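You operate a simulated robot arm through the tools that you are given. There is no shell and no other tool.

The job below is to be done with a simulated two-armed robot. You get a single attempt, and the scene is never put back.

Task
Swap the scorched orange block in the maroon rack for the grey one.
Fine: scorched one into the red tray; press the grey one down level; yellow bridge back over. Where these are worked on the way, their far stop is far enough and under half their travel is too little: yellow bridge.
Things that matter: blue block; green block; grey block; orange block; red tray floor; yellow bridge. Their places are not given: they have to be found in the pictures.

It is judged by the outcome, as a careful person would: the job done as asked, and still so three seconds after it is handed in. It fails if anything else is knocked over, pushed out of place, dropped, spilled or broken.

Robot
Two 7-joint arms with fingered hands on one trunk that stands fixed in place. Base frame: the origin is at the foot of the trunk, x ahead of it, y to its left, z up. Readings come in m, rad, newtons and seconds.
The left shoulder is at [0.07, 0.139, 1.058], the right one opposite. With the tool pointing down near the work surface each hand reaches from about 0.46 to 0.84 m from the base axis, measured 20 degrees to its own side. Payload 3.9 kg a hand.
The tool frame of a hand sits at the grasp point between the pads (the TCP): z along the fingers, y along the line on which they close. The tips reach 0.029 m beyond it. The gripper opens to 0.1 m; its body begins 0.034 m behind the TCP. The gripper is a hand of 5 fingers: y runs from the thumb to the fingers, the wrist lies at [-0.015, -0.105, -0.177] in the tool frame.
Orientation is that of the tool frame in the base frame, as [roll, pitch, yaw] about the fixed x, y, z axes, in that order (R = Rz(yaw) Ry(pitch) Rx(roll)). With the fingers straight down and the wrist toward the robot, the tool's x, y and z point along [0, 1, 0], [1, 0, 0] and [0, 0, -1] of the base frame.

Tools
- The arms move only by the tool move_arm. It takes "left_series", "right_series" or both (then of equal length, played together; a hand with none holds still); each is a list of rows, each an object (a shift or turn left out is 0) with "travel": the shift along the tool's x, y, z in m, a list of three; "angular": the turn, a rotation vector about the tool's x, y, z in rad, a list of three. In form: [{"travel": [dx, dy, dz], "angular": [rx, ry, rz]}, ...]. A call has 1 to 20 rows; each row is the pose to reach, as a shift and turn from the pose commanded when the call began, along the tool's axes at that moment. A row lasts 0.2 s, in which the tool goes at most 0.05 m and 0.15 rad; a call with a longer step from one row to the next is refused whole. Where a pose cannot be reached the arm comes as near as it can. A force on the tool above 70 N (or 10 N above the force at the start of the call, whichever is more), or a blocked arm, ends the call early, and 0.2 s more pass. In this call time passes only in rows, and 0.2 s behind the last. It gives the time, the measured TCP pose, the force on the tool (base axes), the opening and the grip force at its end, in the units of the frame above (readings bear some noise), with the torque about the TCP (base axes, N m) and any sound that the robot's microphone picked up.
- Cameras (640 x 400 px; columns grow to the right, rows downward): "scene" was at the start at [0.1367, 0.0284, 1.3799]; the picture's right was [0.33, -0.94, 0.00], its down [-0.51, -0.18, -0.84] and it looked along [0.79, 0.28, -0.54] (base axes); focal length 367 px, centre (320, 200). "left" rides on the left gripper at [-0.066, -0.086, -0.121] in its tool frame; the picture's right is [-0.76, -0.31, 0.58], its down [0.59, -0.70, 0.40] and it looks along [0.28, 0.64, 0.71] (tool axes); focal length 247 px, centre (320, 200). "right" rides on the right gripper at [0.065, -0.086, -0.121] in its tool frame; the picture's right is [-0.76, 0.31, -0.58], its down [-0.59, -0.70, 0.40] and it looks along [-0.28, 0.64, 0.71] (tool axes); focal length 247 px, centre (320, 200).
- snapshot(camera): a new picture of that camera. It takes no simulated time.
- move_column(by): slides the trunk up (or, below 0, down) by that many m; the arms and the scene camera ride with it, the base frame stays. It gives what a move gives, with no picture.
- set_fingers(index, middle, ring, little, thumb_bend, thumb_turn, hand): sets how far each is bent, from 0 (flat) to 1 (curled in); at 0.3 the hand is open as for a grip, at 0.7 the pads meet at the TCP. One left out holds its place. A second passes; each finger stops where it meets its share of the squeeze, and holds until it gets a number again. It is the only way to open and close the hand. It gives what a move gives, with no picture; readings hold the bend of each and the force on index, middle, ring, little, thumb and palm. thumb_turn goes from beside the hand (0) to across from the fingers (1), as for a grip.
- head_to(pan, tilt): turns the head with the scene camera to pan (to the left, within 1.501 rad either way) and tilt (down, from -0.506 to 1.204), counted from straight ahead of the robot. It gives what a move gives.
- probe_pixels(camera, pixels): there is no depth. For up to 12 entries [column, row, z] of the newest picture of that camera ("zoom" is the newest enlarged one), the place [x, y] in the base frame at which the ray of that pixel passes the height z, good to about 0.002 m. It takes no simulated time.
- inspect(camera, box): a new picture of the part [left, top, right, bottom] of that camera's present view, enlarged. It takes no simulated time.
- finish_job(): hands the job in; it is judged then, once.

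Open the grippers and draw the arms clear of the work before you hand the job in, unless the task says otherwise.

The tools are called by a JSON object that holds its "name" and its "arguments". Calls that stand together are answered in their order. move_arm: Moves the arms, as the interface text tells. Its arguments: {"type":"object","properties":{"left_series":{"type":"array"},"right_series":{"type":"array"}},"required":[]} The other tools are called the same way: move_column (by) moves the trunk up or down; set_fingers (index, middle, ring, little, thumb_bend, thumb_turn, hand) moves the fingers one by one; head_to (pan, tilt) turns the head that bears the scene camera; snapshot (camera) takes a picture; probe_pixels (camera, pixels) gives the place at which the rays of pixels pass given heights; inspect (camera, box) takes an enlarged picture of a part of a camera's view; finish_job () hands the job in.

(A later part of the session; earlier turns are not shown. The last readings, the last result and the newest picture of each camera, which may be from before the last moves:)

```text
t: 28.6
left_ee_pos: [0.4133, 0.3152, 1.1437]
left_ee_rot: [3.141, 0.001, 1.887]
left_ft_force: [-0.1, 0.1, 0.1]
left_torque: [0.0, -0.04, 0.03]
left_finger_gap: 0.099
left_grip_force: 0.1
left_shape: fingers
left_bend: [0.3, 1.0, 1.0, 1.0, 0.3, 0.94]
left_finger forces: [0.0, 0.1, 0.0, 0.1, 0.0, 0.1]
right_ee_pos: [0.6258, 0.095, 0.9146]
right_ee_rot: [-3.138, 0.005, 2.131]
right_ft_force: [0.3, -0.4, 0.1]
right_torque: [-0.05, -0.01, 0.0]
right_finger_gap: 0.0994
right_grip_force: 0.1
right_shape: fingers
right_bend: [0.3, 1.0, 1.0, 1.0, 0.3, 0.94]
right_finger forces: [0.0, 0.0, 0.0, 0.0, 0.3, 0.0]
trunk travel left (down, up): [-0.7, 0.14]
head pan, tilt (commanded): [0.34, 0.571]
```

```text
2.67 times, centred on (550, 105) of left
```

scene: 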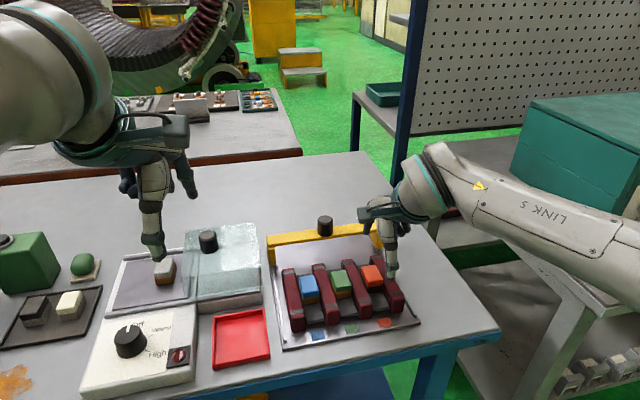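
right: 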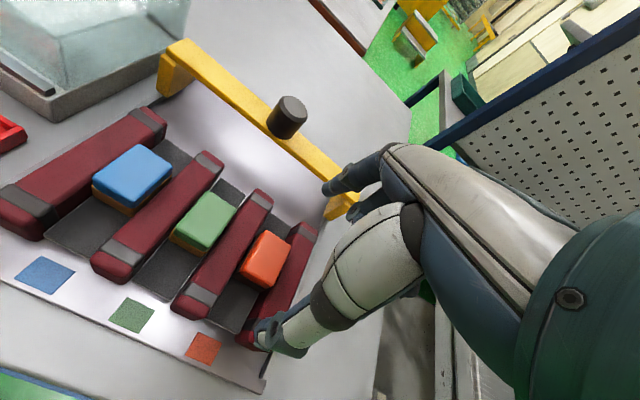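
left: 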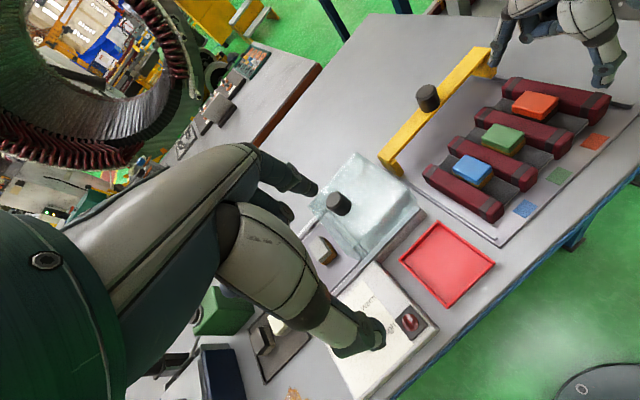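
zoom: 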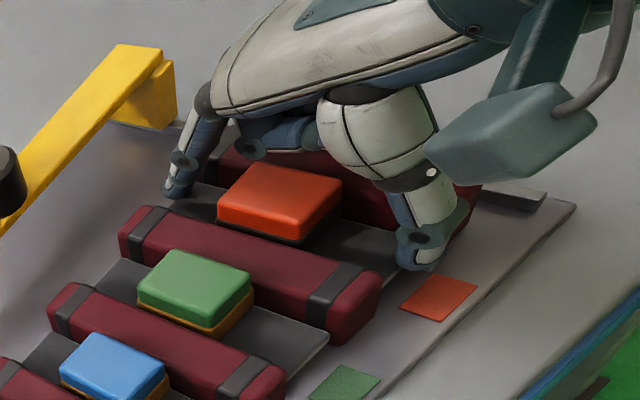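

Both index (left) and thumb (right) straddle the block in the slot line, though the thumb looks about 3 mm toward the right-hand rail. I'll shift +3 mm along tool x and then pinch.

{"name": "move_arm", "arguments": {"right_series": [{"travel": [0.003, 0, 0]}]}}

{"name": "set_fingers", "arguments": {"hand": "right", "index": 0.5, "thumb_bend": 0.5}}

{"name": "inspect", "arguments": {"camera": "left", "box": [460, 30, 640, 180]}}

{"name": "inspect", "arguments": {"camera": "scene", "box": [300, 215, 440, 345]}}

```text
t: 29.0
left_ee_pos: [0.4121, 0.3147, 1.144]
left_ee_rot: [3.141, 0.0, 1.888]
left_ft_force: [0.3, -0.2, -0.7]
left_torque: [0.01, 0.03, -0.01]
left_finger_gap: 0.0993
left_grip_force: 0.1
left_shape: fingers
left_bend: [0.3, 1.0, 1.0, 1.0, 0.3, 0.94]
left_finger forces: [0.0, 0.0, 0.0, 0.0, 0.0, 0.0]
right_ee_pos: [0.6228, 0.0991, 0.9152]
right_ee_rot: [-3.138, 0.002, 2.13]
right_ft_force: [0.0, -0.3, -0.1]
right_torque: [-0.02, 0.0, -0.01]
right_finger_gap: 0.0995
right_grip_force: 0.4
right_shape: fingers
right_bend: [0.3, 1.0, 1.0, 1.0, 0.3, 0.94]
right_finger forces: [0.0, 0.0, 0.0, 0.0, 0.3, 0.0]
trunk travel left (down, up): [-0.7, 0.14]
head pan, tilt (commanded): [0.34, 0.571]
```

```text
t: 30.0
left_ee_pos: [0.4098, 0.3143, 1.1447]
left_ee_rot: [3.14, 0.0, 1.889]
left_ft_force: [0.2, -0.1, 0.0]
left_torque: [0.02, 0.04, -0.01]
left_finger_gap: 0.0991
left_grip_force: 0.1
left_shape: fingers
left_bend: [0.3, 1.0, 1.0, 1.0, 0.3, 0.94]
left_finger forces: [0.0, 0.1, 0.1, 0.0, 0.0, 0.0]
right_ee_pos: [0.6213, 0.0978, 0.9152]
right_ee_rot: [3.141, 0.005, 2.13]
right_ft_force: [-5.1, -1.6, 9.3]
right_torque: [-0.28, 0.54, -0.01]
right_finger_gap: 0.0655
right_grip_force: 5.2
right_shape: fingers
right_bend: [0.5, 1.0, 1.0, 1.0, 0.43, 0.96]
right_finger forces: [0.2, 0.0, 0.0, 0.0, 10.3, 0.0]
trunk travel left (down, up): [-0.7, 0.14]
head pan, tilt (commanded): [0.34, 0.571]
```

```text
2.67 times, centred on (550, 105) of left
```

zoom: 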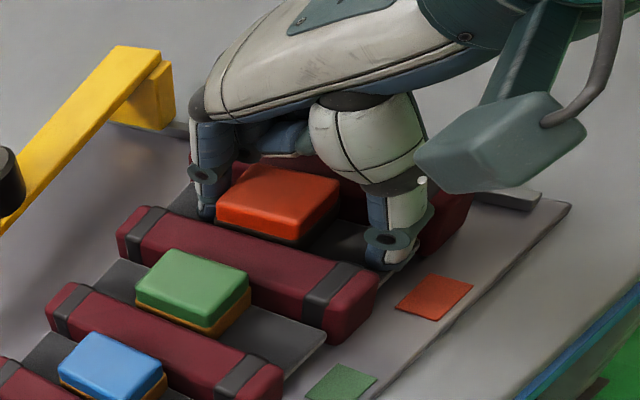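

```text
3.08 times, centred on (370, 280) of scene
```

zoom: 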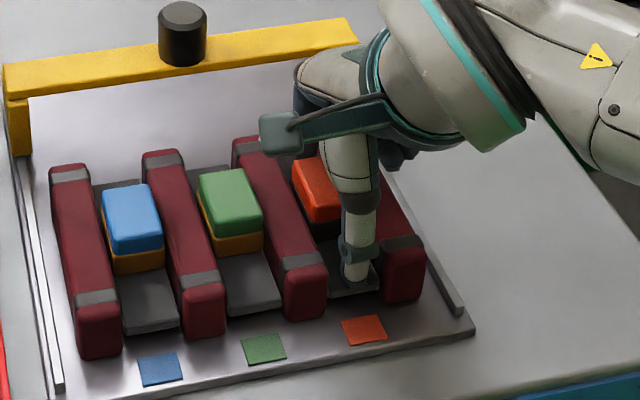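

The thumb met 10 N with an upward force of 9 N on the tool, so its tip is touching the slot floor. I'll reopen the thumb, raise 8 mm, and pinch again.

{"name": "set_fingers", "arguments": {"hand": "right", "index": 0.35, "thumb_bend": 0.3}}

{"name": "move_arm", "arguments": {"right_series": [{"travel": [0, 0, -0.005]}, {"travel": [0, 0, -0.009]}]}}

{"name": "set_fingers", "arguments": {"hand": "right", "index": 0.48, "thumb_bend": 0.48}}

{"name": "inspect", "arguments": {"camera": "left", "box": [460, 30, 640, 180]}}

```text
t: 31.0
left_ee_pos: [0.4127, 0.315, 1.144]
left_ee_rot: [3.141, -0.001, 1.889]
left_ft_force: [0.0, 0.5, 0.5]
left_torque: [0.0, 0.02, -0.03]
left_finger_gap: 0.0991
left_grip_force: 0.0
left_shape: fingers
left_bend: [0.3, 1.0, 1.0, 1.0, 0.3, 0.94]
left_finger forces: [0.0, 0.1, 0.0, 0.0, 0.0, 0.1]
right_ee_pos: [0.6222, 0.0979, 0.9137]
right_ee_rot: [-3.138, 0.003, 2.133]
right_ft_force: [-0.5, 1.1, 0.3]
right_torque: [0.0, 0.02, 0.03]
right_finger_gap: 0.0934
right_grip_force: 0.5
right_shape: fingers
right_bend: [0.35, 1.0, 1.0, 1.0, 0.3, 0.94]
right_finger forces: [0.1, 0.0, 0.1, 0.1, 0.1, 0.0]
trunk travel left (down, up): [-0.7, 0.14]
head pan, tilt (commanded): [0.34, 0.571]
```

```text
t: 31.6
left_ee_pos: [0.4117, 0.315, 1.1428]
left_ee_rot: [3.141, 0.0, 1.889]
left_ft_force: [-0.6, 0.2, 0.7]
left_torque: [0.0, 0.0, 0.01]
left_finger_gap: 0.0989
left_grip_force: 0.1
left_shape: fingers
left_bend: [0.3, 1.0, 1.0, 1.0, 0.3, 0.94]
left_finger forces: [0.1, 0.0, 0.0, 0.0, 0.1, 0.0]
right_ee_pos: [0.6232, 0.0971, 0.9222]
right_ee_rot: [-3.139, 0.003, 2.131]
right_ft_force: [0.1, -0.8, -0.1]
right_torque: [-0.02, 0.02, 0.0]
right_finger_gap: 0.0934
right_grip_force: 0.0
right_shape: fingers
right_bend: [0.35, 1.0, 1.0, 1.0, 0.3, 0.94]
right_finger forces: [0.0, 0.0, 0.0, 0.0, 0.0, 0.0]
trunk travel left (down, up): [-0.7, 0.14]
head pan, tilt (commanded): [0.34, 0.571]
```

```text
t: 32.6
left_ee_pos: [0.4127, 0.3161, 1.1432]
left_ee_rot: [3.14, -0.001, 1.885]
left_ft_force: [-0.7, 0.9, -0.1]
left_torque: [0.01, 0.0, -0.03]
left_finger_gap: 0.099
left_grip_force: 0.2
left_shape: fingers
left_bend: [0.3, 1.0, 1.0, 1.0, 0.3, 0.94]
left_finger forces: [0.1, 0.0, 0.0, 0.1, 0.0, 0.0]
right_ee_pos: [0.6234, 0.0973, 0.922]
right_ee_rot: [-3.138, 0.003, 2.13]
right_ft_force: [0.7, -0.6, -0.6]
right_torque: [0.02, 0.01, 0.02]
right_finger_gap: 0.0557
right_grip_force: 0.0
right_shape: fingers
right_bend: [0.48, 1.0, 1.0, 1.0, 0.48, 0.96]
right_finger forces: [0.1, 0.0, 0.1, 0.0, 0.0, 0.0]
trunk travel left (down, up): [-0.7, 0.14]
head pan, tilt (commanded): [0.34, 0.571]
```

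```text
2.67 times, centred on (550, 105) of left
```

zoom: 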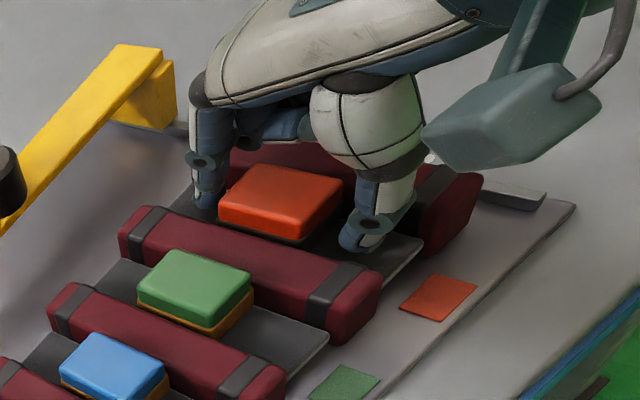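

Both fingers are free and close to the block (gap 0.056). I'll now close both onto the block.

{"name": "set_fingers", "arguments": {"hand": "right", "index": 0.7, "thumb_bend": 0.7}}

{"name": "inspect", "arguments": {"camera": "left", "box": [460, 30, 640, 180]}}

{"name": "inspect", "arguments": {"camera": "right", "box": [160, 150, 400, 390]}}

```text
t: 33.6
left_ee_pos: [0.4118, 0.3146, 1.1444]
left_ee_rot: [3.141, -0.002, 1.889]
left_ft_force: [0.2, -0.1, 0.3]
left_torque: [-0.05, 0.02, -0.01]
left_finger_gap: 0.0993
left_grip_force: 0.1
left_shape: fingers
left_bend: [0.3, 1.0, 1.0, 1.0, 0.3, 0.94]
left_finger forces: [0.0, 0.1, 0.0, 0.0, 0.0, 0.1]
right_ee_pos: [0.6228, 0.0979, 0.9225]
right_ee_rot: [-3.139, 0.004, 2.133]
right_ft_force: [0.4, 0.3, 1.8]
right_torque: [-0.03, 0.07, -0.01]
right_finger_gap: 0.0368
right_grip_force: 10.4
right_shape: fingers
right_bend: [0.57, 1.0, 1.0, 1.0, 0.61, 0.98]
right_finger forces: [10.8, 0.0, 0.0, 0.0, 10.4, 0.1]
trunk travel left (down, up): [-0.7, 0.14]
head pan, tilt (commanded): [0.34, 0.571]
```

```text
2.67 times, centred on (550, 105) of left
```

zoom: 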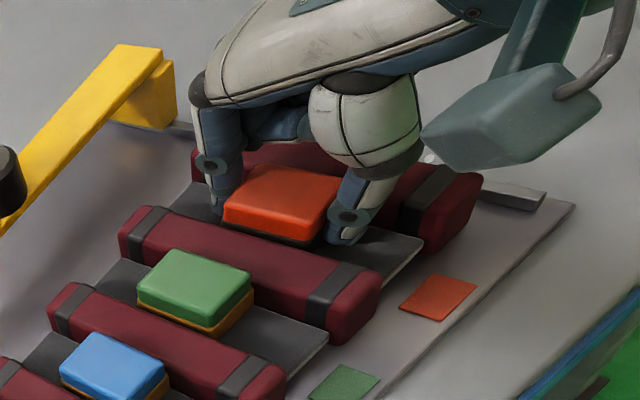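

```text
1.67 times, centred on (280, 270) of right
```

zoom: 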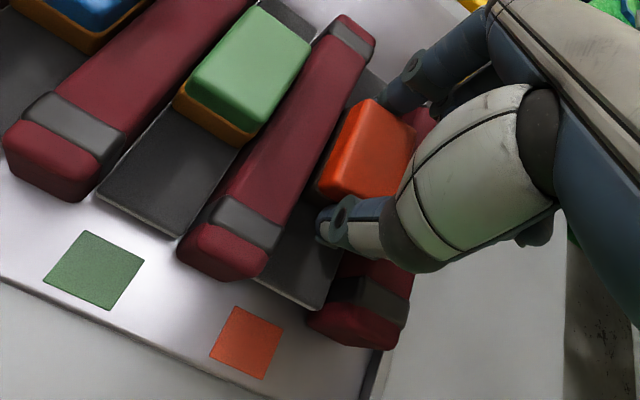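

The block is pinched (index 10.8 N, thumb 10.4 N). I'll lift slowly and check.

{"name": "move_arm", "arguments": {"right_series": [{"travel": [0, 0, -0.006]}, {"travel": [0, 0, -0.014]}, {"travel": [0, 0, -0.025]}, {"travel": [0, 0, -0.04]}, {"travel": [0, 0, -0.055]}]}}

{"name": "inspect", "arguments": {"camera": "left", "box": [460, 0, 640, 150]}}

{"name": "snapshot", "arguments": {"camera": "right"}}

{"name": "snapshot", "arguments": {"camera": "scene"}}

```text
t: 34.8
left_ee_pos: [0.4132, 0.3149, 1.1437]
left_ee_rot: [-3.141, 0.001, 1.889]
left_ft_force: [-0.7, -0.2, 0.4]
left_torque: [-0.01, 0.01, -0.02]
left_finger_gap: 0.0992
left_grip_force: 0.0
left_shape: fingers
left_bend: [0.3, 1.0, 1.0, 1.0, 0.3, 0.94]
left_finger forces: [0.1, 0.0, 0.0, 0.0, 0.0, 0.0]
right_ee_pos: [0.6237, 0.0981, 0.9793]
right_ee_rot: [-3.138, 0.004, 2.133]
right_ft_force: [0.8, -0.1, 0.0]
right_torque: [0.01, 0.01, -0.01]
right_finger_gap: 0.0367
right_grip_force: 10.3
right_shape: fingers
right_bend: [0.57, 1.0, 1.0, 1.0, 0.61, 0.98]
right_finger forces: [10.0, 0.0, 0.1, 0.1, 10.1, 0.1]
trunk travel left (down, up): [-0.7, 0.14]
head pan, tilt (commanded): [0.34, 0.571]
```

```text
2.67 times, centred on (550, 75) of left
```

zoom: 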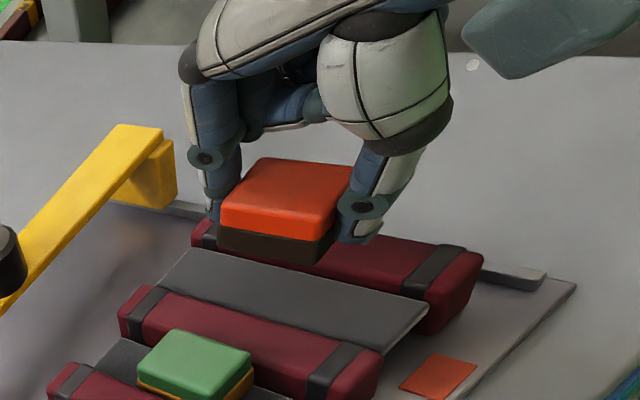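

```text
taken
```

right: 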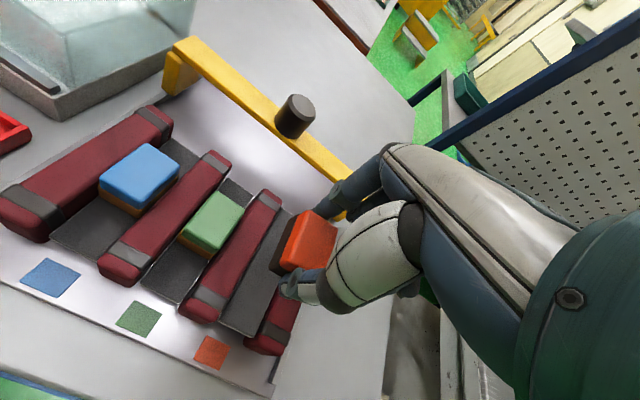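

```text
taken
```

scene: 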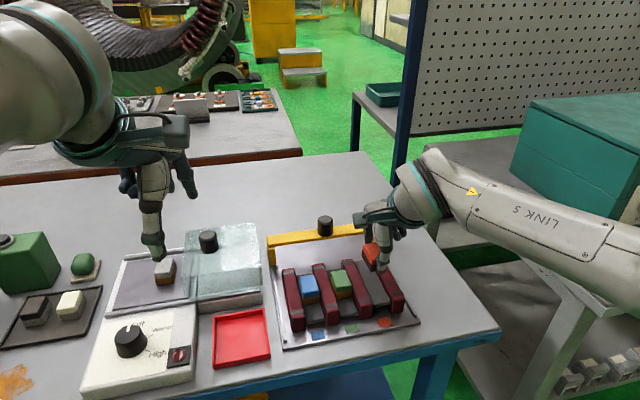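

The scorched block is lifted cleanly and held level. The left hand hovers above the tray, so I'll move it about 0.2 m to the left first.

{"name": "move_arm", "arguments": {"left_series": [{"travel": [0.038, 0.0125, 0]}, {"travel": [0.076, 0.025, 0]}, {"travel": [0.114, 0.0375, 0]}, {"travel": [0.152, 0.05, 0]}, {"travel": [0.19, 0.0624, 0]}]}}

{"name": "snapshot", "arguments": {"camera": "scene"}}

```text
t: 36.0
left_ee_pos: [0.4114, 0.5115, 1.1452]
left_ee_rot: [-3.141, -0.001, 1.888]
left_ft_force: [-0.7, -0.1, 0.3]
left_torque: [0.0, 0.01, -0.01]
left_finger_gap: 0.099
left_grip_force: 0.0
left_shape: fingers
left_bend: [0.3, 1.0, 1.0, 1.0, 0.3, 0.94]
left_finger forces: [0.1, 0.0, 0.1, 0.0, 0.0, 0.0]
right_ee_pos: [0.6233, 0.0989, 0.9773]
right_ee_rot: [-3.138, 0.004, 2.131]
right_ft_force: [0.6, 0.0, -1.3]
right_torque: [-0.03, -0.03, -0.02]
right_finger_gap: 0.037
right_grip_force: 10.3
right_shape: fingers
right_bend: [0.57, 1.0, 1.0, 1.0, 0.61, 0.98]
right_finger forces: [10.1, 0.1, 0.0, 0.0, 10.1, 0.0]
trunk travel left (down, up): [-0.7, 0.14]
head pan, tilt (commanded): [0.34, 0.571]
```

```text
taken
```

scene: 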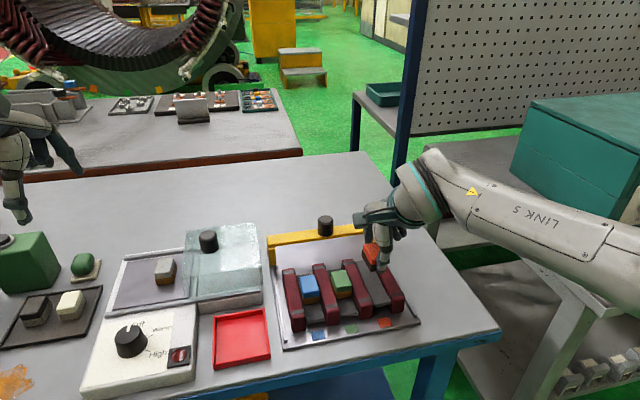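

The left arm is clear. Now I'll raise the right hand to z ≈ 1.03 and go half way toward the tray, checking reach.

{"name": "move_arm", "arguments": {"right_series": [{"travel": [0, 0, -0.03]}, {"travel": [0.01, -0.002, -0.055]}, {"travel": [0.045, -0.01, -0.06]}, {"travel": [0.08, -0.018, -0.06]}, {"travel": [0.12, -0.026, -0.06]}]}}

{"name": "snapshot", "arguments": {"camera": "scene"}}

```text
t: 37.2
left_ee_pos: [0.4095, 0.5124, 1.1446]
left_ee_rot: [-3.141, 0.002, 1.889]
left_ft_force: [-0.7, 0.7, 0.2]
left_torque: [0.0, -0.02, 0.0]
left_finger_gap: 0.0994
left_grip_force: 0.0
left_shape: fingers
left_bend: [0.3, 1.0, 1.0, 1.0, 0.3, 0.94]
left_finger forces: [0.1, 0.1, 0.1, 0.1, 0.1, 0.1]
right_ee_pos: [0.5356, 0.1871, 1.0369]
right_ee_rot: [-3.137, 0.003, 2.132]
right_ft_force: [0.6, 0.0, -1.0]
right_torque: [-0.06, -0.06, 0.02]
right_finger_gap: 0.0369
right_grip_force: 10.1
right_shape: fingers
right_bend: [0.57, 1.0, 1.0, 1.0, 0.61, 0.98]
right_finger forces: [10.0, 0.0, 0.1, 0.0, 10.0, 0.0]
trunk travel left (down, up): [-0.7, 0.14]
head pan, tilt (commanded): [0.34, 0.571]
```

```text
taken
```

scene: 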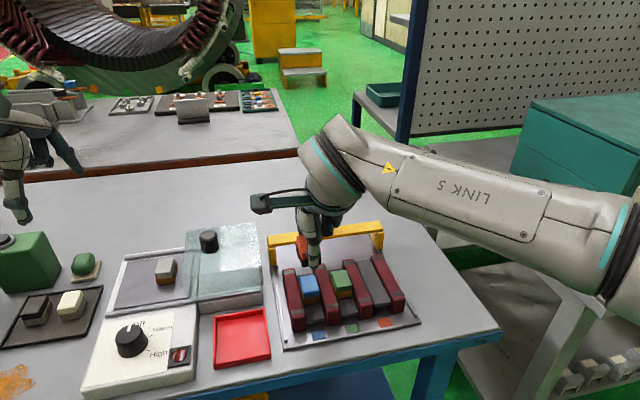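

Reach is fine so far (0.536,0.187,1.037). Continuing the rest of the way above the tray.

{"name": "move_arm", "arguments": {"right_series": [{"travel": [0.035, -0.007, 0]}, {"travel": [0.07, -0.015, 0]}, {"travel": [0.1, -0.021, 0]}, {"travel": [0.1136, -0.024, 0]}]}}

{"name": "snapshot", "arguments": {"camera": "scene"}}

{"name": "snapshot", "arguments": {"camera": "right"}}

```text
t: 38.2
left_ee_pos: [0.4101, 0.5114, 1.1447]
left_ee_rot: [-3.14, 0.001, 1.889]
left_ft_force: [0.2, 0.2, 0.4]
left_torque: [0.0, 0.01, -0.01]
left_finger_gap: 0.0991
left_grip_force: 0.1
left_shape: fingers
left_bend: [0.3, 1.0, 1.0, 1.0, 0.3, 0.94]
left_finger forces: [0.0, 0.0, 0.1, 0.1, 0.0, 0.0]
right_ee_pos: [0.4587, 0.2703, 1.0373]
right_ee_rot: [-3.138, 0.004, 2.131]
right_ft_force: [0.5, 0.3, -0.3]
right_torque: [-0.01, 0.01, 0.01]
right_finger_gap: 0.0365
right_grip_force: 9.4
right_shape: fingers
right_bend: [0.57, 1.0, 1.0, 1.0, 0.61, 0.98]
right_finger forces: [9.9, 0.0, 0.0, 0.0, 9.9, 0.0]
trunk travel left (down, up): [-0.7, 0.14]
head pan, tilt (commanded): [0.34, 0.571]
```

```text
taken
```

scene: 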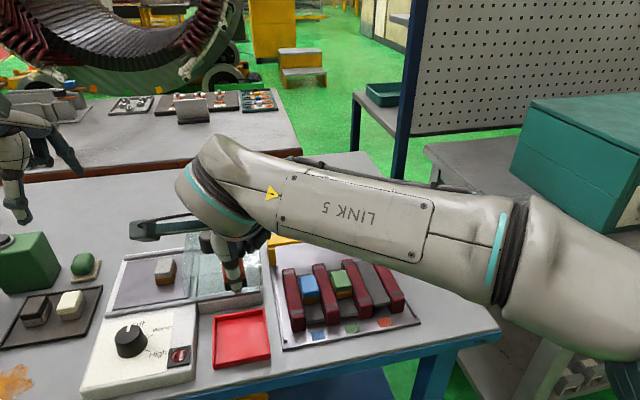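

```text
taken
```

right: 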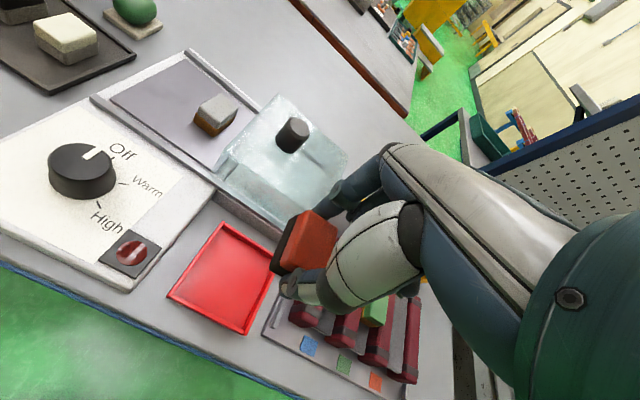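

The right arm reaches the tray well. I'll centre it by 4 mm and lower to z ≈ 0.945 (block bottom just above the rim), then look.

{"name": "move_arm", "arguments": {"right_series": [{"travel": [0.002, -0.0034, 0.03]}, {"travel": [0.002, -0.0034, 0.06]}, {"travel": [0.002, -0.0034, 0.08]}, {"travel": [0.002, -0.0034, 0.092]}]}}

{"name": "inspect", "arguments": {"camera": "scene", "box": [190, 240, 310, 380]}}

{"name": "inspect", "arguments": {"camera": "right", "box": [130, 160, 370, 380]}}

{"name": "snapshot", "arguments": {"camera": "left"}}

```text
t: 39.2
left_ee_pos: [0.411, 0.5119, 1.1443]
left_ee_rot: [3.141, -0.001, 1.889]
left_ft_force: [0.3, 0.4, -0.1]
left_torque: [0.01, -0.02, 0.01]
left_finger_gap: 0.0992
left_grip_force: 0.1
left_shape: fingers
left_bend: [0.3, 1.0, 1.0, 1.0, 0.3, 0.94]
left_finger forces: [0.0, 0.0, 0.0, 0.1, 0.0, 0.1]
right_ee_pos: [0.4517, 0.2693, 0.9449]
right_ee_rot: [-3.139, 0.004, 2.13]
right_ft_force: [-0.6, 0.2, -0.9]
right_torque: [-0.03, 0.03, 0.0]
right_finger_gap: 0.0368
right_grip_force: 9.4
right_shape: fingers
right_bend: [0.57, 1.0, 1.0, 1.0, 0.61, 0.98]
right_finger forces: [9.7, 0.1, 0.0, 0.0, 9.9, 0.1]
trunk travel left (down, up): [-0.7, 0.14]
head pan, tilt (commanded): [0.34, 0.571]
```

```text
2.86 times, centred on (250, 310) of scene
```

zoom: 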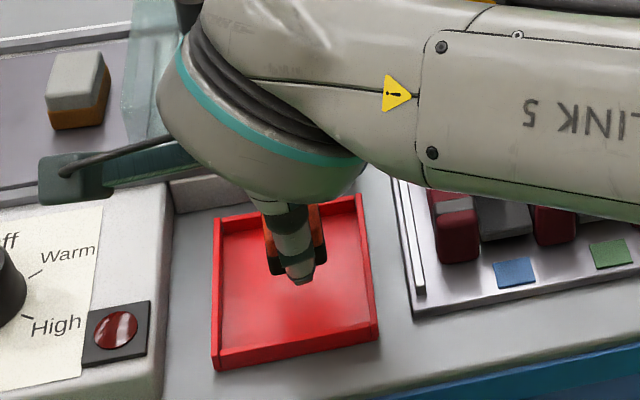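

```text
1.82 times, centred on (250, 270) of right
```

zoom: 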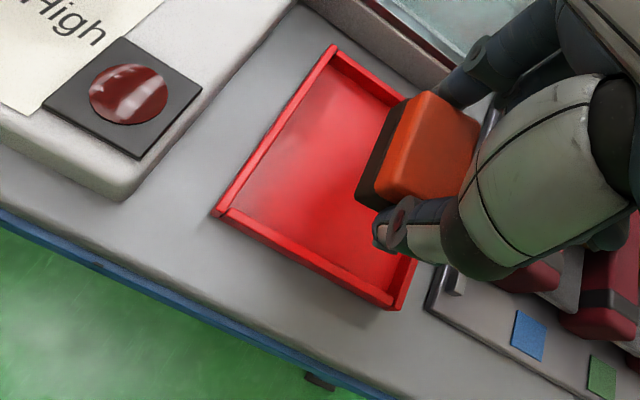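

```text
taken
```

left: 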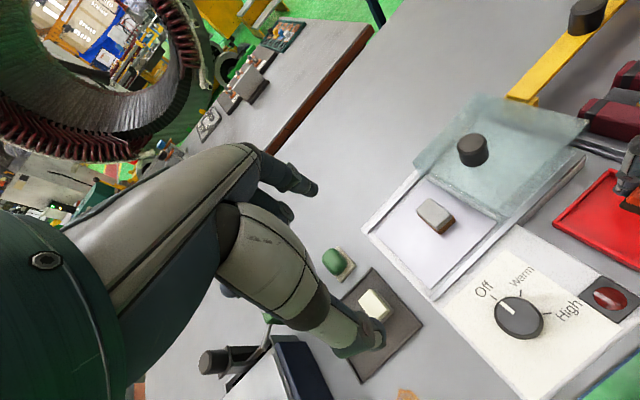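

The block is over the tray, about centred. I'll lower toward the floor in small steps and watch the vertical force.

{"name": "move_arm", "arguments": {"right_series": [{"travel": [0, 0, 0.008]}, {"travel": [0, 0, 0.015]}, {"travel": [0, 0, 0.021]}]}}

{"name": "inspect", "arguments": {"camera": "right", "box": [130, 160, 370, 380]}}

```text
t: 40.0
left_ee_pos: [0.4103, 0.5114, 1.1459]
left_ee_rot: [3.141, 0.0, 1.888]
left_ft_force: [1.1, 0.1, 0.6]
left_torque: [-0.02, 0.01, -0.02]
left_finger_gap: 0.099
left_grip_force: 0.0
left_shape: fingers
left_bend: [0.3, 1.0, 1.0, 1.0, 0.3, 0.94]
left_finger forces: [0.0, 0.0, 0.0, 0.1, 0.0, 0.0]
right_ee_pos: [0.4538, 0.2679, 0.9233]
right_ee_rot: [-3.138, 0.003, 2.133]
right_ft_force: [-0.1, 0.3, -1.4]
right_torque: [-0.04, 0.02, -0.02]
right_finger_gap: 0.0368
right_grip_force: 9.8
right_shape: fingers
right_bend: [0.57, 1.0, 1.0, 1.0, 0.61, 0.98]
right_finger forces: [9.7, 0.0, 0.1, 0.1, 9.8, 0.1]
trunk travel left (down, up): [-0.7, 0.14]
head pan, tilt (commanded): [0.34, 0.571]
```

```text
1.82 times, centred on (250, 270) of right
```

zoom: 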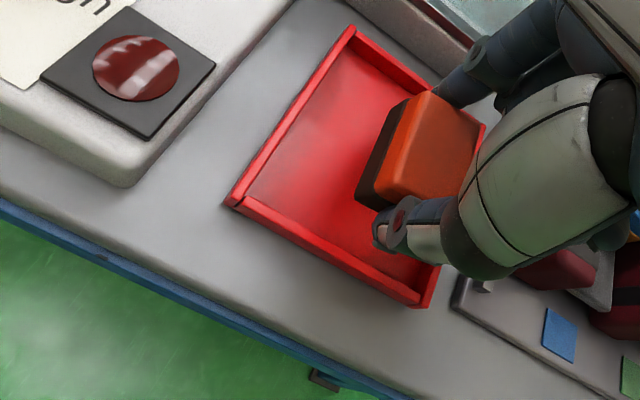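

No contact yet at z 0.923. I'll lower 3 mm at a time.

{"name": "move_arm", "arguments": {"right_series": [{"travel": [0, 0, 0.003]}, {"travel": [0, 0, 0.006]}]}}

{"name": "move_arm", "arguments": {"right_series": [{"travel": [0, 0, 0.003]}]}}

{"name": "inspect", "arguments": {"camera": "right", "box": [180, 180, 340, 330]}}

```text
t: 40.6
left_ee_pos: [0.4105, 0.5119, 1.1452]
left_ee_rot: [-3.141, 0.0, 1.888]
left_ft_force: [-0.2, -0.2, 0.7]
left_torque: [-0.06, -0.03, -0.04]
left_finger_gap: 0.0992
left_grip_force: 0.0
left_shape: fingers
left_bend: [0.3, 1.0, 1.0, 1.0, 0.3, 0.94]
left_finger forces: [0.0, 0.1, 0.0, 0.0, 0.0, 0.0]
right_ee_pos: [0.4521, 0.2682, 0.9182]
right_ee_rot: [-3.137, 0.003, 2.133]
right_ft_force: [0.1, -0.2, -1.3]
right_torque: [-0.06, 0.01, 0.01]
right_finger_gap: 0.0367
right_grip_force: 9.8
right_shape: fingers
right_bend: [0.57, 1.0, 1.0, 1.0, 0.61, 0.98]
right_finger forces: [9.8, 0.0, 0.0, 0.0, 9.8, 0.1]
trunk travel left (down, up): [-0.7, 0.14]
head pan, tilt (commanded): [0.34, 0.571]
```

```text
t: 41.0
left_ee_pos: [0.4106, 0.512, 1.1447]
left_ee_rot: [3.14, -0.001, 1.888]
left_ft_force: [0.1, -0.4, 0.1]
left_torque: [0.02, -0.02, -0.02]
left_finger_gap: 0.0992
left_grip_force: 0.0
left_shape: fingers
left_bend: [0.3, 1.0, 1.0, 1.0, 0.3, 0.94]
left_finger forces: [0.0, 0.0, 0.0, 0.0, 0.0, 0.0]
right_ee_pos: [0.4531, 0.2694, 0.9145]
right_ee_rot: [-3.137, 0.003, 2.131]
right_ft_force: [-0.1, 0.6, -0.8]
right_torque: [-0.03, -0.01, -0.03]
right_finger_gap: 0.0369
right_grip_force: 10.0
right_shape: fingers
right_bend: [0.57, 1.0, 1.0, 1.0, 0.61, 0.98]
right_finger forces: [9.8, 0.1, 0.1, 0.1, 9.9, 0.1]
trunk travel left (down, up): [-0.7, 0.14]
head pan, tilt (commanded): [0.34, 0.571]
```

```text
2.67 times, centred on (260, 255) of right
```

zoom: 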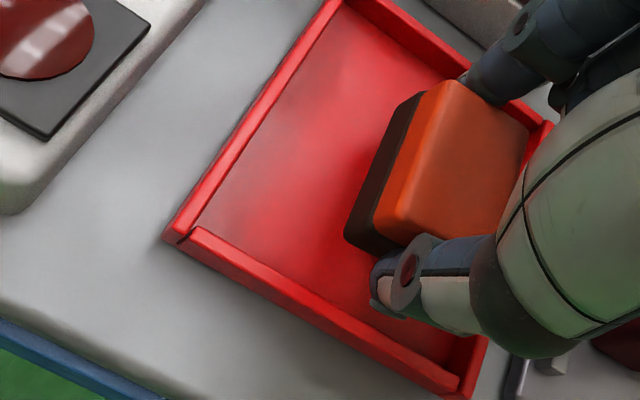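

Still no contact at z 0.9145, and the fingers look clear of the rim. I'll continue in 2–3 mm steps.

{"name": "move_arm", "arguments": {"right_series": [{"travel": [0, 0, 0.003]}]}}

{"name": "move_arm", "arguments": {"right_series": [{"travel": [0, 0, 0.002]}]}}

```text
t: 41.4
left_ee_pos: [0.4107, 0.5125, 1.1451]
left_ee_rot: [3.14, 0.0, 1.889]
left_ft_force: [-0.2, -0.4, -0.2]
left_torque: [-0.01, -0.02, -0.04]
left_finger_gap: 0.0991
left_grip_force: 0.2
left_shape: fingers
left_bend: [0.3, 1.0, 1.0, 1.0, 0.3, 0.94]
left_finger forces: [0.0, 0.1, 0.0, 0.0, 0.1, 0.0]
right_ee_pos: [0.4531, 0.2689, 0.9115]
right_ee_rot: [-3.14, 0.004, 2.132]
right_ft_force: [0.3, -0.8, -0.7]
right_torque: [-0.01, 0.0, -0.02]
right_finger_gap: 0.0367
right_grip_force: 9.2
right_shape: fingers
right_bend: [0.57, 1.0, 1.0, 1.0, 0.61, 0.98]
right_finger forces: [9.8, 0.0, 0.1, 0.0, 9.8, 0.0]
trunk travel left (down, up): [-0.7, 0.14]
head pan, tilt (commanded): [0.34, 0.571]
```

```text
t: 41.8
left_ee_pos: [0.4108, 0.5114, 1.1452]
left_ee_rot: [-3.141, 0.001, 1.888]
left_ft_force: [0.3, -0.3, -0.3]
left_torque: [0.02, 0.0, 0.0]
left_finger_gap: 0.0989
left_grip_force: 0.1
left_shape: fingers
left_bend: [0.3, 1.0, 1.0, 1.0, 0.3, 0.94]
left_finger forces: [0.0, 0.0, 0.0, 0.1, 0.0, 0.1]
right_ee_pos: [0.4514, 0.27, 0.9099]
right_ee_rot: [-3.137, 0.004, 2.133]
right_ft_force: [0.0, -0.3, -1.2]
right_torque: [0.0, 0.0, 0.04]
right_finger_gap: 0.0368
right_grip_force: 9.9
right_shape: fingers
right_bend: [0.57, 1.0, 1.0, 1.0, 0.61, 0.98]
right_finger forces: [9.7, 0.0, 0.1, 0.0, 9.8, 0.0]
trunk travel left (down, up): [-0.7, 0.14]
head pan, tilt (commanded): [0.34, 0.571]
```

Still hanging free (about -1 N of weight). Continuing with 2 mm steps.

{"name": "move_arm", "arguments": {"right_series": [{"travel": [0, 0, 0.002]}, {"travel": [0, 0, 0.003]}]}}

{"name": "move_arm", "arguments": {"right_series": [{"travel": [0, 0, 0.002]}, {"travel": [0, 0, 0.003]}]}}

{"name": "inspect", "arguments": {"camera": "right", "box": [180, 180, 340, 330]}}

```text
t: 42.4
left_ee_pos: [0.411, 0.5114, 1.144]
left_ee_rot: [-3.141, -0.001, 1.889]
left_ft_force: [0.1, 0.3, -0.6]
left_torque: [0.01, -0.03, -0.03]
left_finger_gap: 0.099
left_grip_force: 0.1
left_shape: fingers
left_bend: [0.3, 1.0, 1.0, 1.0, 0.3, 0.94]
left_finger forces: [0.0, 0.0, 0.0, 0.0, 0.0, 0.0]
right_ee_pos: [0.452, 0.2699, 0.9066]
right_ee_rot: [-3.14, 0.003, 2.134]
right_ft_force: [0.3, -0.4, -1.2]
right_torque: [0.0, 0.0, 0.0]
right_finger_gap: 0.0369
right_grip_force: 9.2
right_shape: fingers
right_bend: [0.57, 1.0, 1.0, 1.0, 0.61, 0.98]
right_finger forces: [9.8, 0.0, 0.0, 0.1, 9.8, 0.0]
trunk travel left (down, up): [-0.7, 0.14]
head pan, tilt (commanded): [0.34, 0.571]
```

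```text
t: 43.0
left_ee_pos: [0.4112, 0.512, 1.144]
left_ee_rot: [3.142, -0.001, 1.889]
left_ft_force: [-0.3, -0.2, 1.4]
left_torque: [-0.01, 0.0, 0.02]
left_finger_gap: 0.099
left_grip_force: 0.1
left_shape: fingers
left_bend: [0.3, 1.0, 1.0, 1.0, 0.3, 0.94]
left_finger forces: [0.1, 0.0, 0.0, 0.0, 0.0, 0.0]
right_ee_pos: [0.4528, 0.269, 0.9027]
right_ee_rot: [-3.138, 0.003, 2.132]
right_ft_force: [-0.7, -0.9, -0.8]
right_torque: [0.03, 0.05, 0.0]
right_finger_gap: 0.0367
right_grip_force: 9.6
right_shape: fingers
right_bend: [0.57, 1.0, 1.0, 1.0, 0.61, 0.98]
right_finger forces: [9.9, 0.0, 0.1, 0.1, 9.7, 0.0]
trunk travel left (down, up): [-0.7, 0.14]
head pan, tilt (commanded): [0.34, 0.571]
```

```text
2.67 times, centred on (260, 255) of right
```

zoom: 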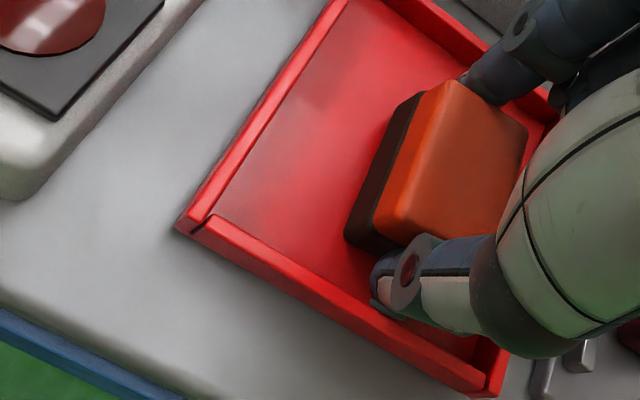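

Reassessing: the block is only about 0.025 m tall, so its bottom is now near z 0.866. I'll keep lowering in 2 mm steps until the tray floor takes it.

{"name": "move_arm", "arguments": {"right_series": [{"travel": [0, 0, 0.002]}]}}

{"name": "move_arm", "arguments": {"right_series": [{"travel": [0, 0, 0.002]}]}}

{"name": "move_arm", "arguments": {"right_series": [{"travel": [0, 0, 0.002]}]}}

```text
t: 43.4
left_ee_pos: [0.4107, 0.5115, 1.1447]
left_ee_rot: [-3.141, 0.0, 1.888]
left_ft_force: [-0.6, -0.2, -0.5]
left_torque: [-0.01, -0.01, 0.0]
left_finger_gap: 0.0992
left_grip_force: 0.1
left_shape: fingers
left_bend: [0.3, 1.0, 1.0, 1.0, 0.3, 0.94]
left_finger forces: [0.1, 0.0, 0.0, 0.0, 0.0, 0.0]
right_ee_pos: [0.4524, 0.2691, 0.9023]
right_ee_rot: [-3.139, 0.004, 2.129]
right_ft_force: [0.3, 0.0, 0.3]
right_torque: [-0.01, -0.02, 0.03]
right_finger_gap: 0.0369
right_grip_force: 10.3
right_shape: fingers
right_bend: [0.57, 1.0, 1.0, 1.0, 0.61, 0.98]
right_finger forces: [10.3, 0.1, 0.1, 0.0, 10.3, 0.1]
trunk travel left (down, up): [-0.7, 0.14]
head pan, tilt (commanded): [0.34, 0.571]
```

```text
t: 43.8
left_ee_pos: [0.4107, 0.5112, 1.1453]
left_ee_rot: [-3.141, 0.001, 1.889]
left_ft_force: [0.0, 0.1, 0.2]
left_torque: [0.01, 0.01, -0.03]
left_finger_gap: 0.099
left_grip_force: 0.0
left_shape: fingers
left_bend: [0.3, 1.0, 1.0, 1.0, 0.3, 0.94]
left_finger forces: [0.0, 0.0, 0.0, 0.0, 0.0, 0.0]
right_ee_pos: [0.4523, 0.2693, 0.8999]
right_ee_rot: [3.141, 0.001, 2.132]
right_ft_force: [0.4, -0.1, 5.3]
right_torque: [-0.02, 0.09, 0.01]
right_finger_gap: 0.0366
right_grip_force: 11.4
right_shape: fingers
right_bend: [0.57, 1.0, 1.0, 1.0, 0.61, 0.99]
right_finger forces: [12.0, 0.1, 0.0, 0.0, 10.7, 0.1]
trunk travel left (down, up): [-0.7, 0.14]
head pan, tilt (commanded): [0.34, 0.571]
```

```text
t: 44.2
left_ee_pos: [0.4091, 0.511, 1.1467]
left_ee_rot: [3.14, -0.002, 1.887]
left_ft_force: [0.1, -0.3, 0.4]
left_torque: [0.0, 0.0, -0.01]
left_finger_gap: 0.099
left_grip_force: 0.0
left_shape: fingers
left_bend: [0.3, 1.0, 1.0, 1.0, 0.3, 0.94]
left_finger forces: [0.0, 0.1, 0.0, 0.1, 0.0, 0.1]
right_ee_pos: [0.4508, 0.2678, 0.8996]
right_ee_rot: [-3.141, 0.001, 2.131]
right_ft_force: [1.6, 1.7, 13.2]
right_torque: [-0.09, 0.18, -0.02]
right_finger_gap: 0.0368
right_grip_force: 11.5
right_shape: fingers
right_bend: [0.56, 1.0, 1.0, 1.0, 0.62, 0.99]
right_finger forces: [13.4, 0.0, 0.1, 0.1, 11.2, 0.1]
trunk travel left (down, up): [-0.7, 0.14]
head pan, tilt (commanded): [0.34, 0.571]
```

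Contact: the vertical force rose to +13 N at z 0.8996, so something is bearing. I'll back off 3 mm to relax and look before releasing.

{"name": "move_arm", "arguments": {"right_series": [{"travel": [0, 0, -0.0035]}]}}

{"name": "inspect", "arguments": {"camera": "right", "box": [180, 180, 340, 330]}}

{"name": "inspect", "arguments": {"camera": "scene", "box": [190, 270, 310, 380]}}

{"name": "inspect", "arguments": {"camera": "left", "box": [500, 130, 640, 290]}}

```text
t: 44.6
left_ee_pos: [0.4092, 0.5116, 1.1445]
left_ee_rot: [-3.14, -0.001, 1.889]
left_ft_force: [-0.1, 0.6, 0.8]
left_torque: [-0.01, 0.02, 0.01]
left_finger_gap: 0.0993
left_grip_force: 0.0
left_shape: fingers
left_bend: [0.3, 1.0, 1.0, 1.0, 0.3, 0.94]
left_finger forces: [0.0, 0.0, 0.0, 0.0, 0.0, 0.0]
right_ee_pos: [0.4514, 0.268, 0.9013]
right_ee_rot: [-3.14, 0.004, 2.131]
right_ft_force: [1.2, 1.5, 5.0]
right_torque: [0.01, 0.05, -0.04]
right_finger_gap: 0.0366
right_grip_force: 11.4
right_shape: fingers
right_bend: [0.56, 1.0, 1.0, 1.0, 0.62, 0.99]
right_finger forces: [12.6, 0.0, 0.1, 0.0, 10.9, 0.0]
trunk travel left (down, up): [-0.7, 0.14]
head pan, tilt (commanded): [0.34, 0.571]
```

```text
2.67 times, centred on (260, 255) of right
```

zoom: 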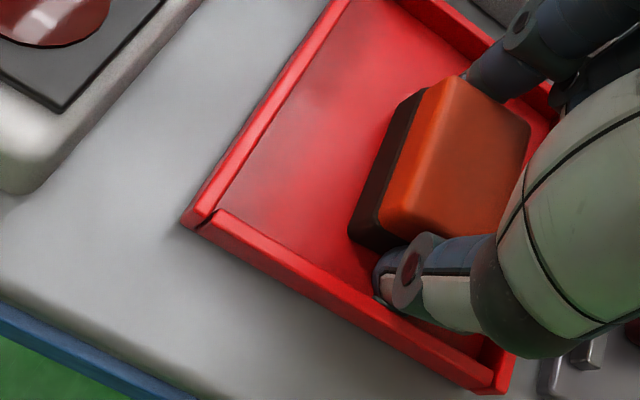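

```text
3.64 times, centred on (250, 325) of scene
```

zoom: 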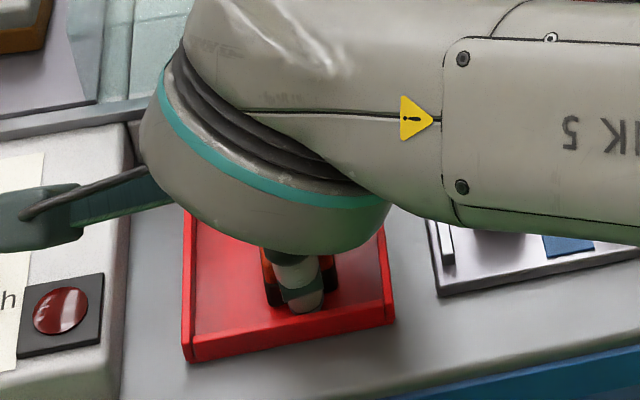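

```text
2.50 times, centred on (570, 210) of left
```

zoom: 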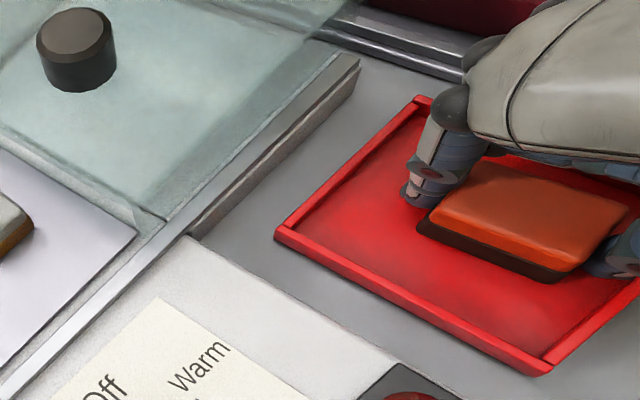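

The left view shows the scorched block resting on the tray floor, well inside the rim. I'll open slightly (index 0.50, thumb 0.57) so the fingers release without touching the rim.

{"name": "set_fingers", "arguments": {"hand": "right", "index": 0.5, "thumb_bend": 0.57}}

{"name": "inspect", "arguments": {"camera": "right", "box": [180, 180, 340, 330]}}

{"name": "inspect", "arguments": {"camera": "left", "box": [500, 130, 640, 290]}}

```text
t: 45.6
left_ee_pos: [0.4109, 0.5116, 1.1453]
left_ee_rot: [3.141, 0.001, 1.888]
left_ft_force: [-0.1, -1.3, 0.5]
left_torque: [-0.01, 0.01, 0.04]
left_finger_gap: 0.0993
left_grip_force: 0.1
left_shape: fingers
left_bend: [0.3, 1.0, 1.0, 1.0, 0.3, 0.94]
left_finger forces: [0.0, 0.0, 0.1, 0.0, 0.0, 0.0]
right_ee_pos: [0.4511, 0.2678, 0.9012]
right_ee_rot: [-3.137, 0.003, 2.131]
right_ft_force: [0.2, -0.2, -0.2]
right_torque: [0.05, 0.0, -0.02]
right_finger_gap: 0.043
right_grip_force: 0.2
right_shape: fingers
right_bend: [0.5, 1.0, 1.0, 1.0, 0.56, 0.97]
right_finger forces: [0.1, 0.0, 0.1, 0.1, 0.2, 0.0]
trunk travel left (down, up): [-0.7, 0.14]
head pan, tilt (commanded): [0.34, 0.571]
```

```text
2.67 times, centred on (260, 255) of right
```

zoom: 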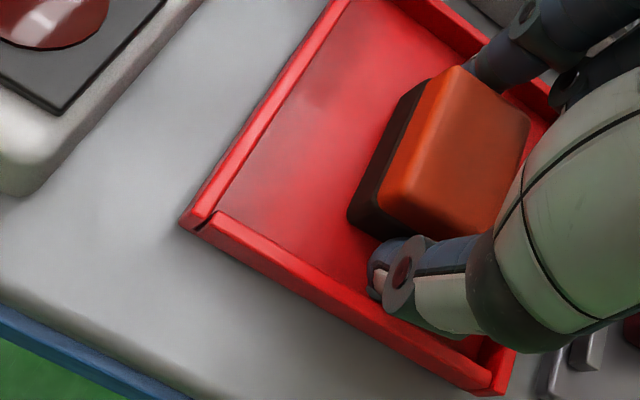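

```text
2.50 times, centred on (570, 210) of left
```

zoom: 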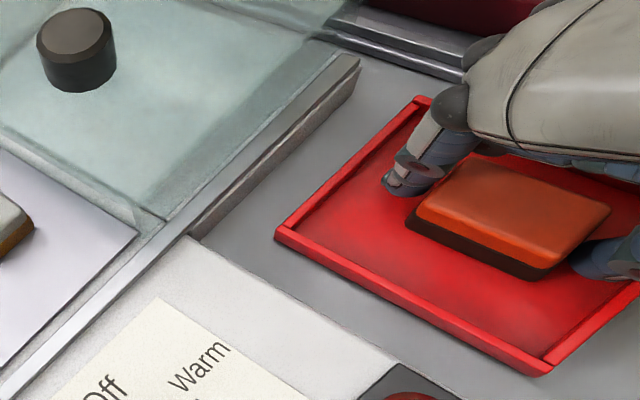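

Both contacts are near zero and the block rests in the tray. I'll open the thumb a little more and lift straight up.

{"name": "set_fingers", "arguments": {"hand": "right", "index": 0.48, "thumb_bend": 0.54}}

{"name": "move_arm", "arguments": {"right_series": [{"travel": [0, 0, -0.006]}, {"travel": [0, 0, -0.014]}, {"travel": [0, 0, -0.03]}, {"travel": [0, 0, -0.06]}, {"travel": [0, 0, -0.1]}, {"travel": [0, 0, -0.13]}]}}

{"name": "snapshot", "arguments": {"camera": "right"}}

{"name": "inspect", "arguments": {"camera": "left", "box": [500, 130, 640, 290]}}

```text
t: 46.6
left_ee_pos: [0.4101, 0.5116, 1.1463]
left_ee_rot: [-3.141, 0.0, 1.887]
left_ft_force: [-0.4, -0.2, 0.4]
left_torque: [0.03, -0.01, 0.0]
left_finger_gap: 0.0989
left_grip_force: 0.1
left_shape: fingers
left_bend: [0.3, 1.0, 1.0, 1.0, 0.3, 0.94]
left_finger forces: [0.0, 0.1, 0.1, 0.0, 0.0, 0.1]
right_ee_pos: [0.4519, 0.2682, 0.9019]
right_ee_rot: [-3.138, 0.003, 2.131]
right_ft_force: [-0.1, 0.9, 1.5]
right_torque: [-0.02, -0.01, -0.02]
right_finger_gap: 0.0465
right_grip_force: 0.2
right_shape: fingers
right_bend: [0.48, 1.0, 1.0, 1.0, 0.54, 0.97]
right_finger forces: [0.1, 0.0, 0.0, 0.1, 0.6, 0.1]
trunk travel left (down, up): [-0.7, 0.14]
head pan, tilt (commanded): [0.34, 0.571]
```

```text
t: 48.0
left_ee_pos: [0.41, 0.511, 1.1453]
left_ee_rot: [3.141, 0.0, 1.889]
left_ft_force: [-0.8, 1.1, -0.4]
left_torque: [-0.02, -0.02, 0.03]
left_finger_gap: 0.0994
left_grip_force: 0.1
left_shape: fingers
left_bend: [0.3, 1.0, 1.0, 1.0, 0.3, 0.94]
left_finger forces: [0.1, 0.0, 0.0, 0.0, 0.0, 0.0]
right_ee_pos: [0.4504, 0.2668, 1.0351]
right_ee_rot: [-3.137, 0.005, 2.133]
right_ft_force: [-0.2, -0.5, -0.3]
right_torque: [-0.01, -0.03, -0.03]
right_finger_gap: 0.047
right_grip_force: 0.0
right_shape: fingers
right_bend: [0.48, 1.0, 1.0, 1.0, 0.54, 0.97]
right_finger forces: [0.0, 0.1, 0.1, 0.0, 0.0, 0.0]
trunk travel left (down, up): [-0.7, 0.14]
head pan, tilt (commanded): [0.34, 0.571]
```

```text
taken
```

right: 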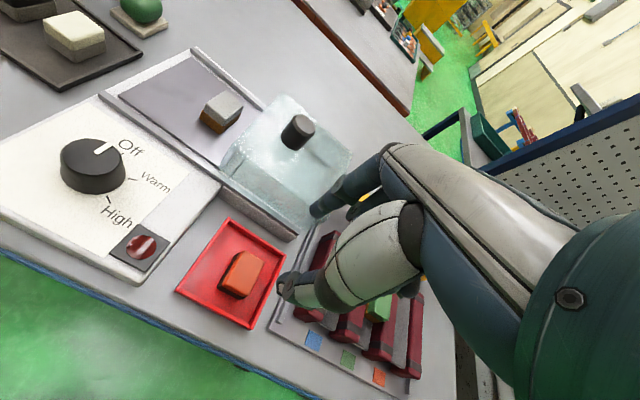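

```text
2.50 times, centred on (570, 210) of left
```

zoom: 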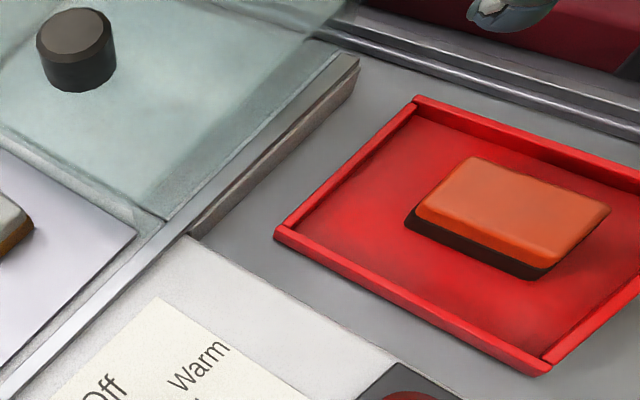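

The scorched block sits in the tray, level. Now I'll measure the grey block's pose from the left and right cameras.

{"name": "inspect", "arguments": {"camera": "left", "box": [380, 170, 500, 260]}}

{"name": "inspect", "arguments": {"camera": "right", "box": [180, 70, 280, 150]}}

{"name": "inspect", "arguments": {"camera": "scene", "box": [110, 220, 250, 310]}}

```text
4.44 times, centred on (440, 215) of left
```

zoom: 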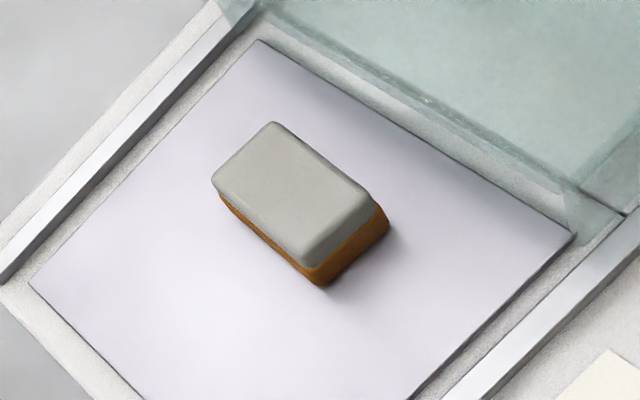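

```text
5.00 times, centred on (230, 110) of right
```

zoom: 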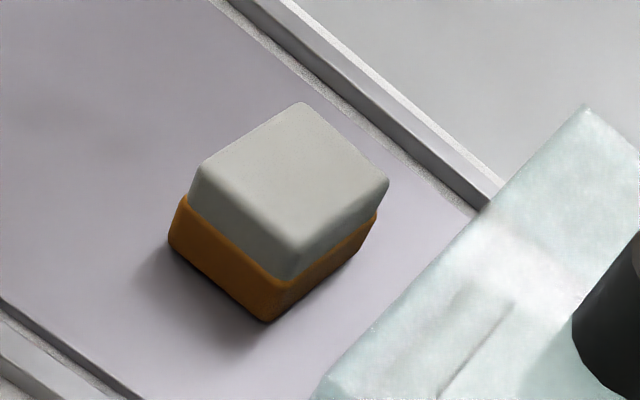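

```text
4.44 times, centred on (180, 265) of scene
```

zoom: 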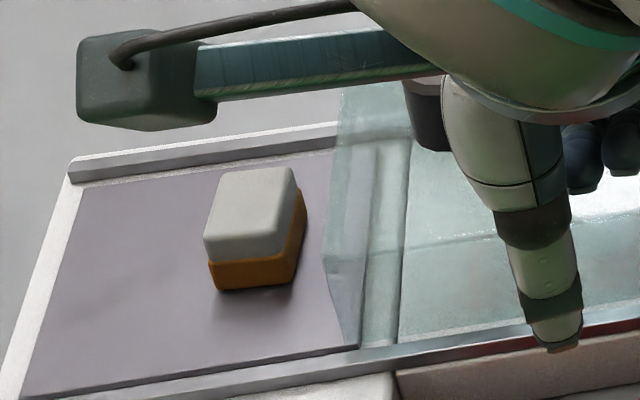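

Probing the grey block's top corners in both cameras at z 0.918.

{"name": "probe_pixels", "arguments": {"camera": "left", "pixels": [[429.9, 197.4, 0.915], [451.9, 214.3, 0.915], [437.1, 229.6, 0.915], [415.7, 210.5, 0.915], [429.9, 197.4, 0.92], [451.9, 214.3, 0.92], [437.1, 229.6, 0.92], [415.7, 210.5, 0.92]]}}

{"name": "snapshot", "arguments": {"camera": "right"}}

{"name": "probe_pixels", "arguments": {"camera": "right", "pixels": [[226.4, 90.6, 0.915], [243.6, 106, 0.915], [225.4, 121, 0.915], [206, 104, 0.915], [226.4, 90.6, 0.92], [243.6, 106, 0.92], [225.4, 121, 0.92], [206, 104, 0.92]]}}

```text
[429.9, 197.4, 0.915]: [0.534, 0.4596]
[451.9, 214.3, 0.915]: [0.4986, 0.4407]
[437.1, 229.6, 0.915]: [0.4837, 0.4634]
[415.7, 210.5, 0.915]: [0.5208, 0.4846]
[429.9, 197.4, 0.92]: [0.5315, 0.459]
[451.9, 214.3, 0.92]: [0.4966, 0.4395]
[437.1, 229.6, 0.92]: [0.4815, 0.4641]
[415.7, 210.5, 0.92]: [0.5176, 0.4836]
```

```text
taken
```

right: 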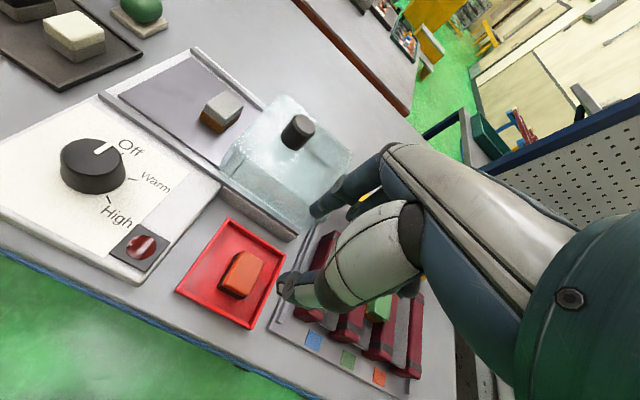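

```text
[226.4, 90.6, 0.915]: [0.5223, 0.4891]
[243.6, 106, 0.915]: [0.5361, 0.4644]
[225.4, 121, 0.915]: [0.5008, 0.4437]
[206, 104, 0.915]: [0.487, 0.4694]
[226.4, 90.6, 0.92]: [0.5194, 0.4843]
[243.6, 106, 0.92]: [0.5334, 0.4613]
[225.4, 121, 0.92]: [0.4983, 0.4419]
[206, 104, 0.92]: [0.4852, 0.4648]
```

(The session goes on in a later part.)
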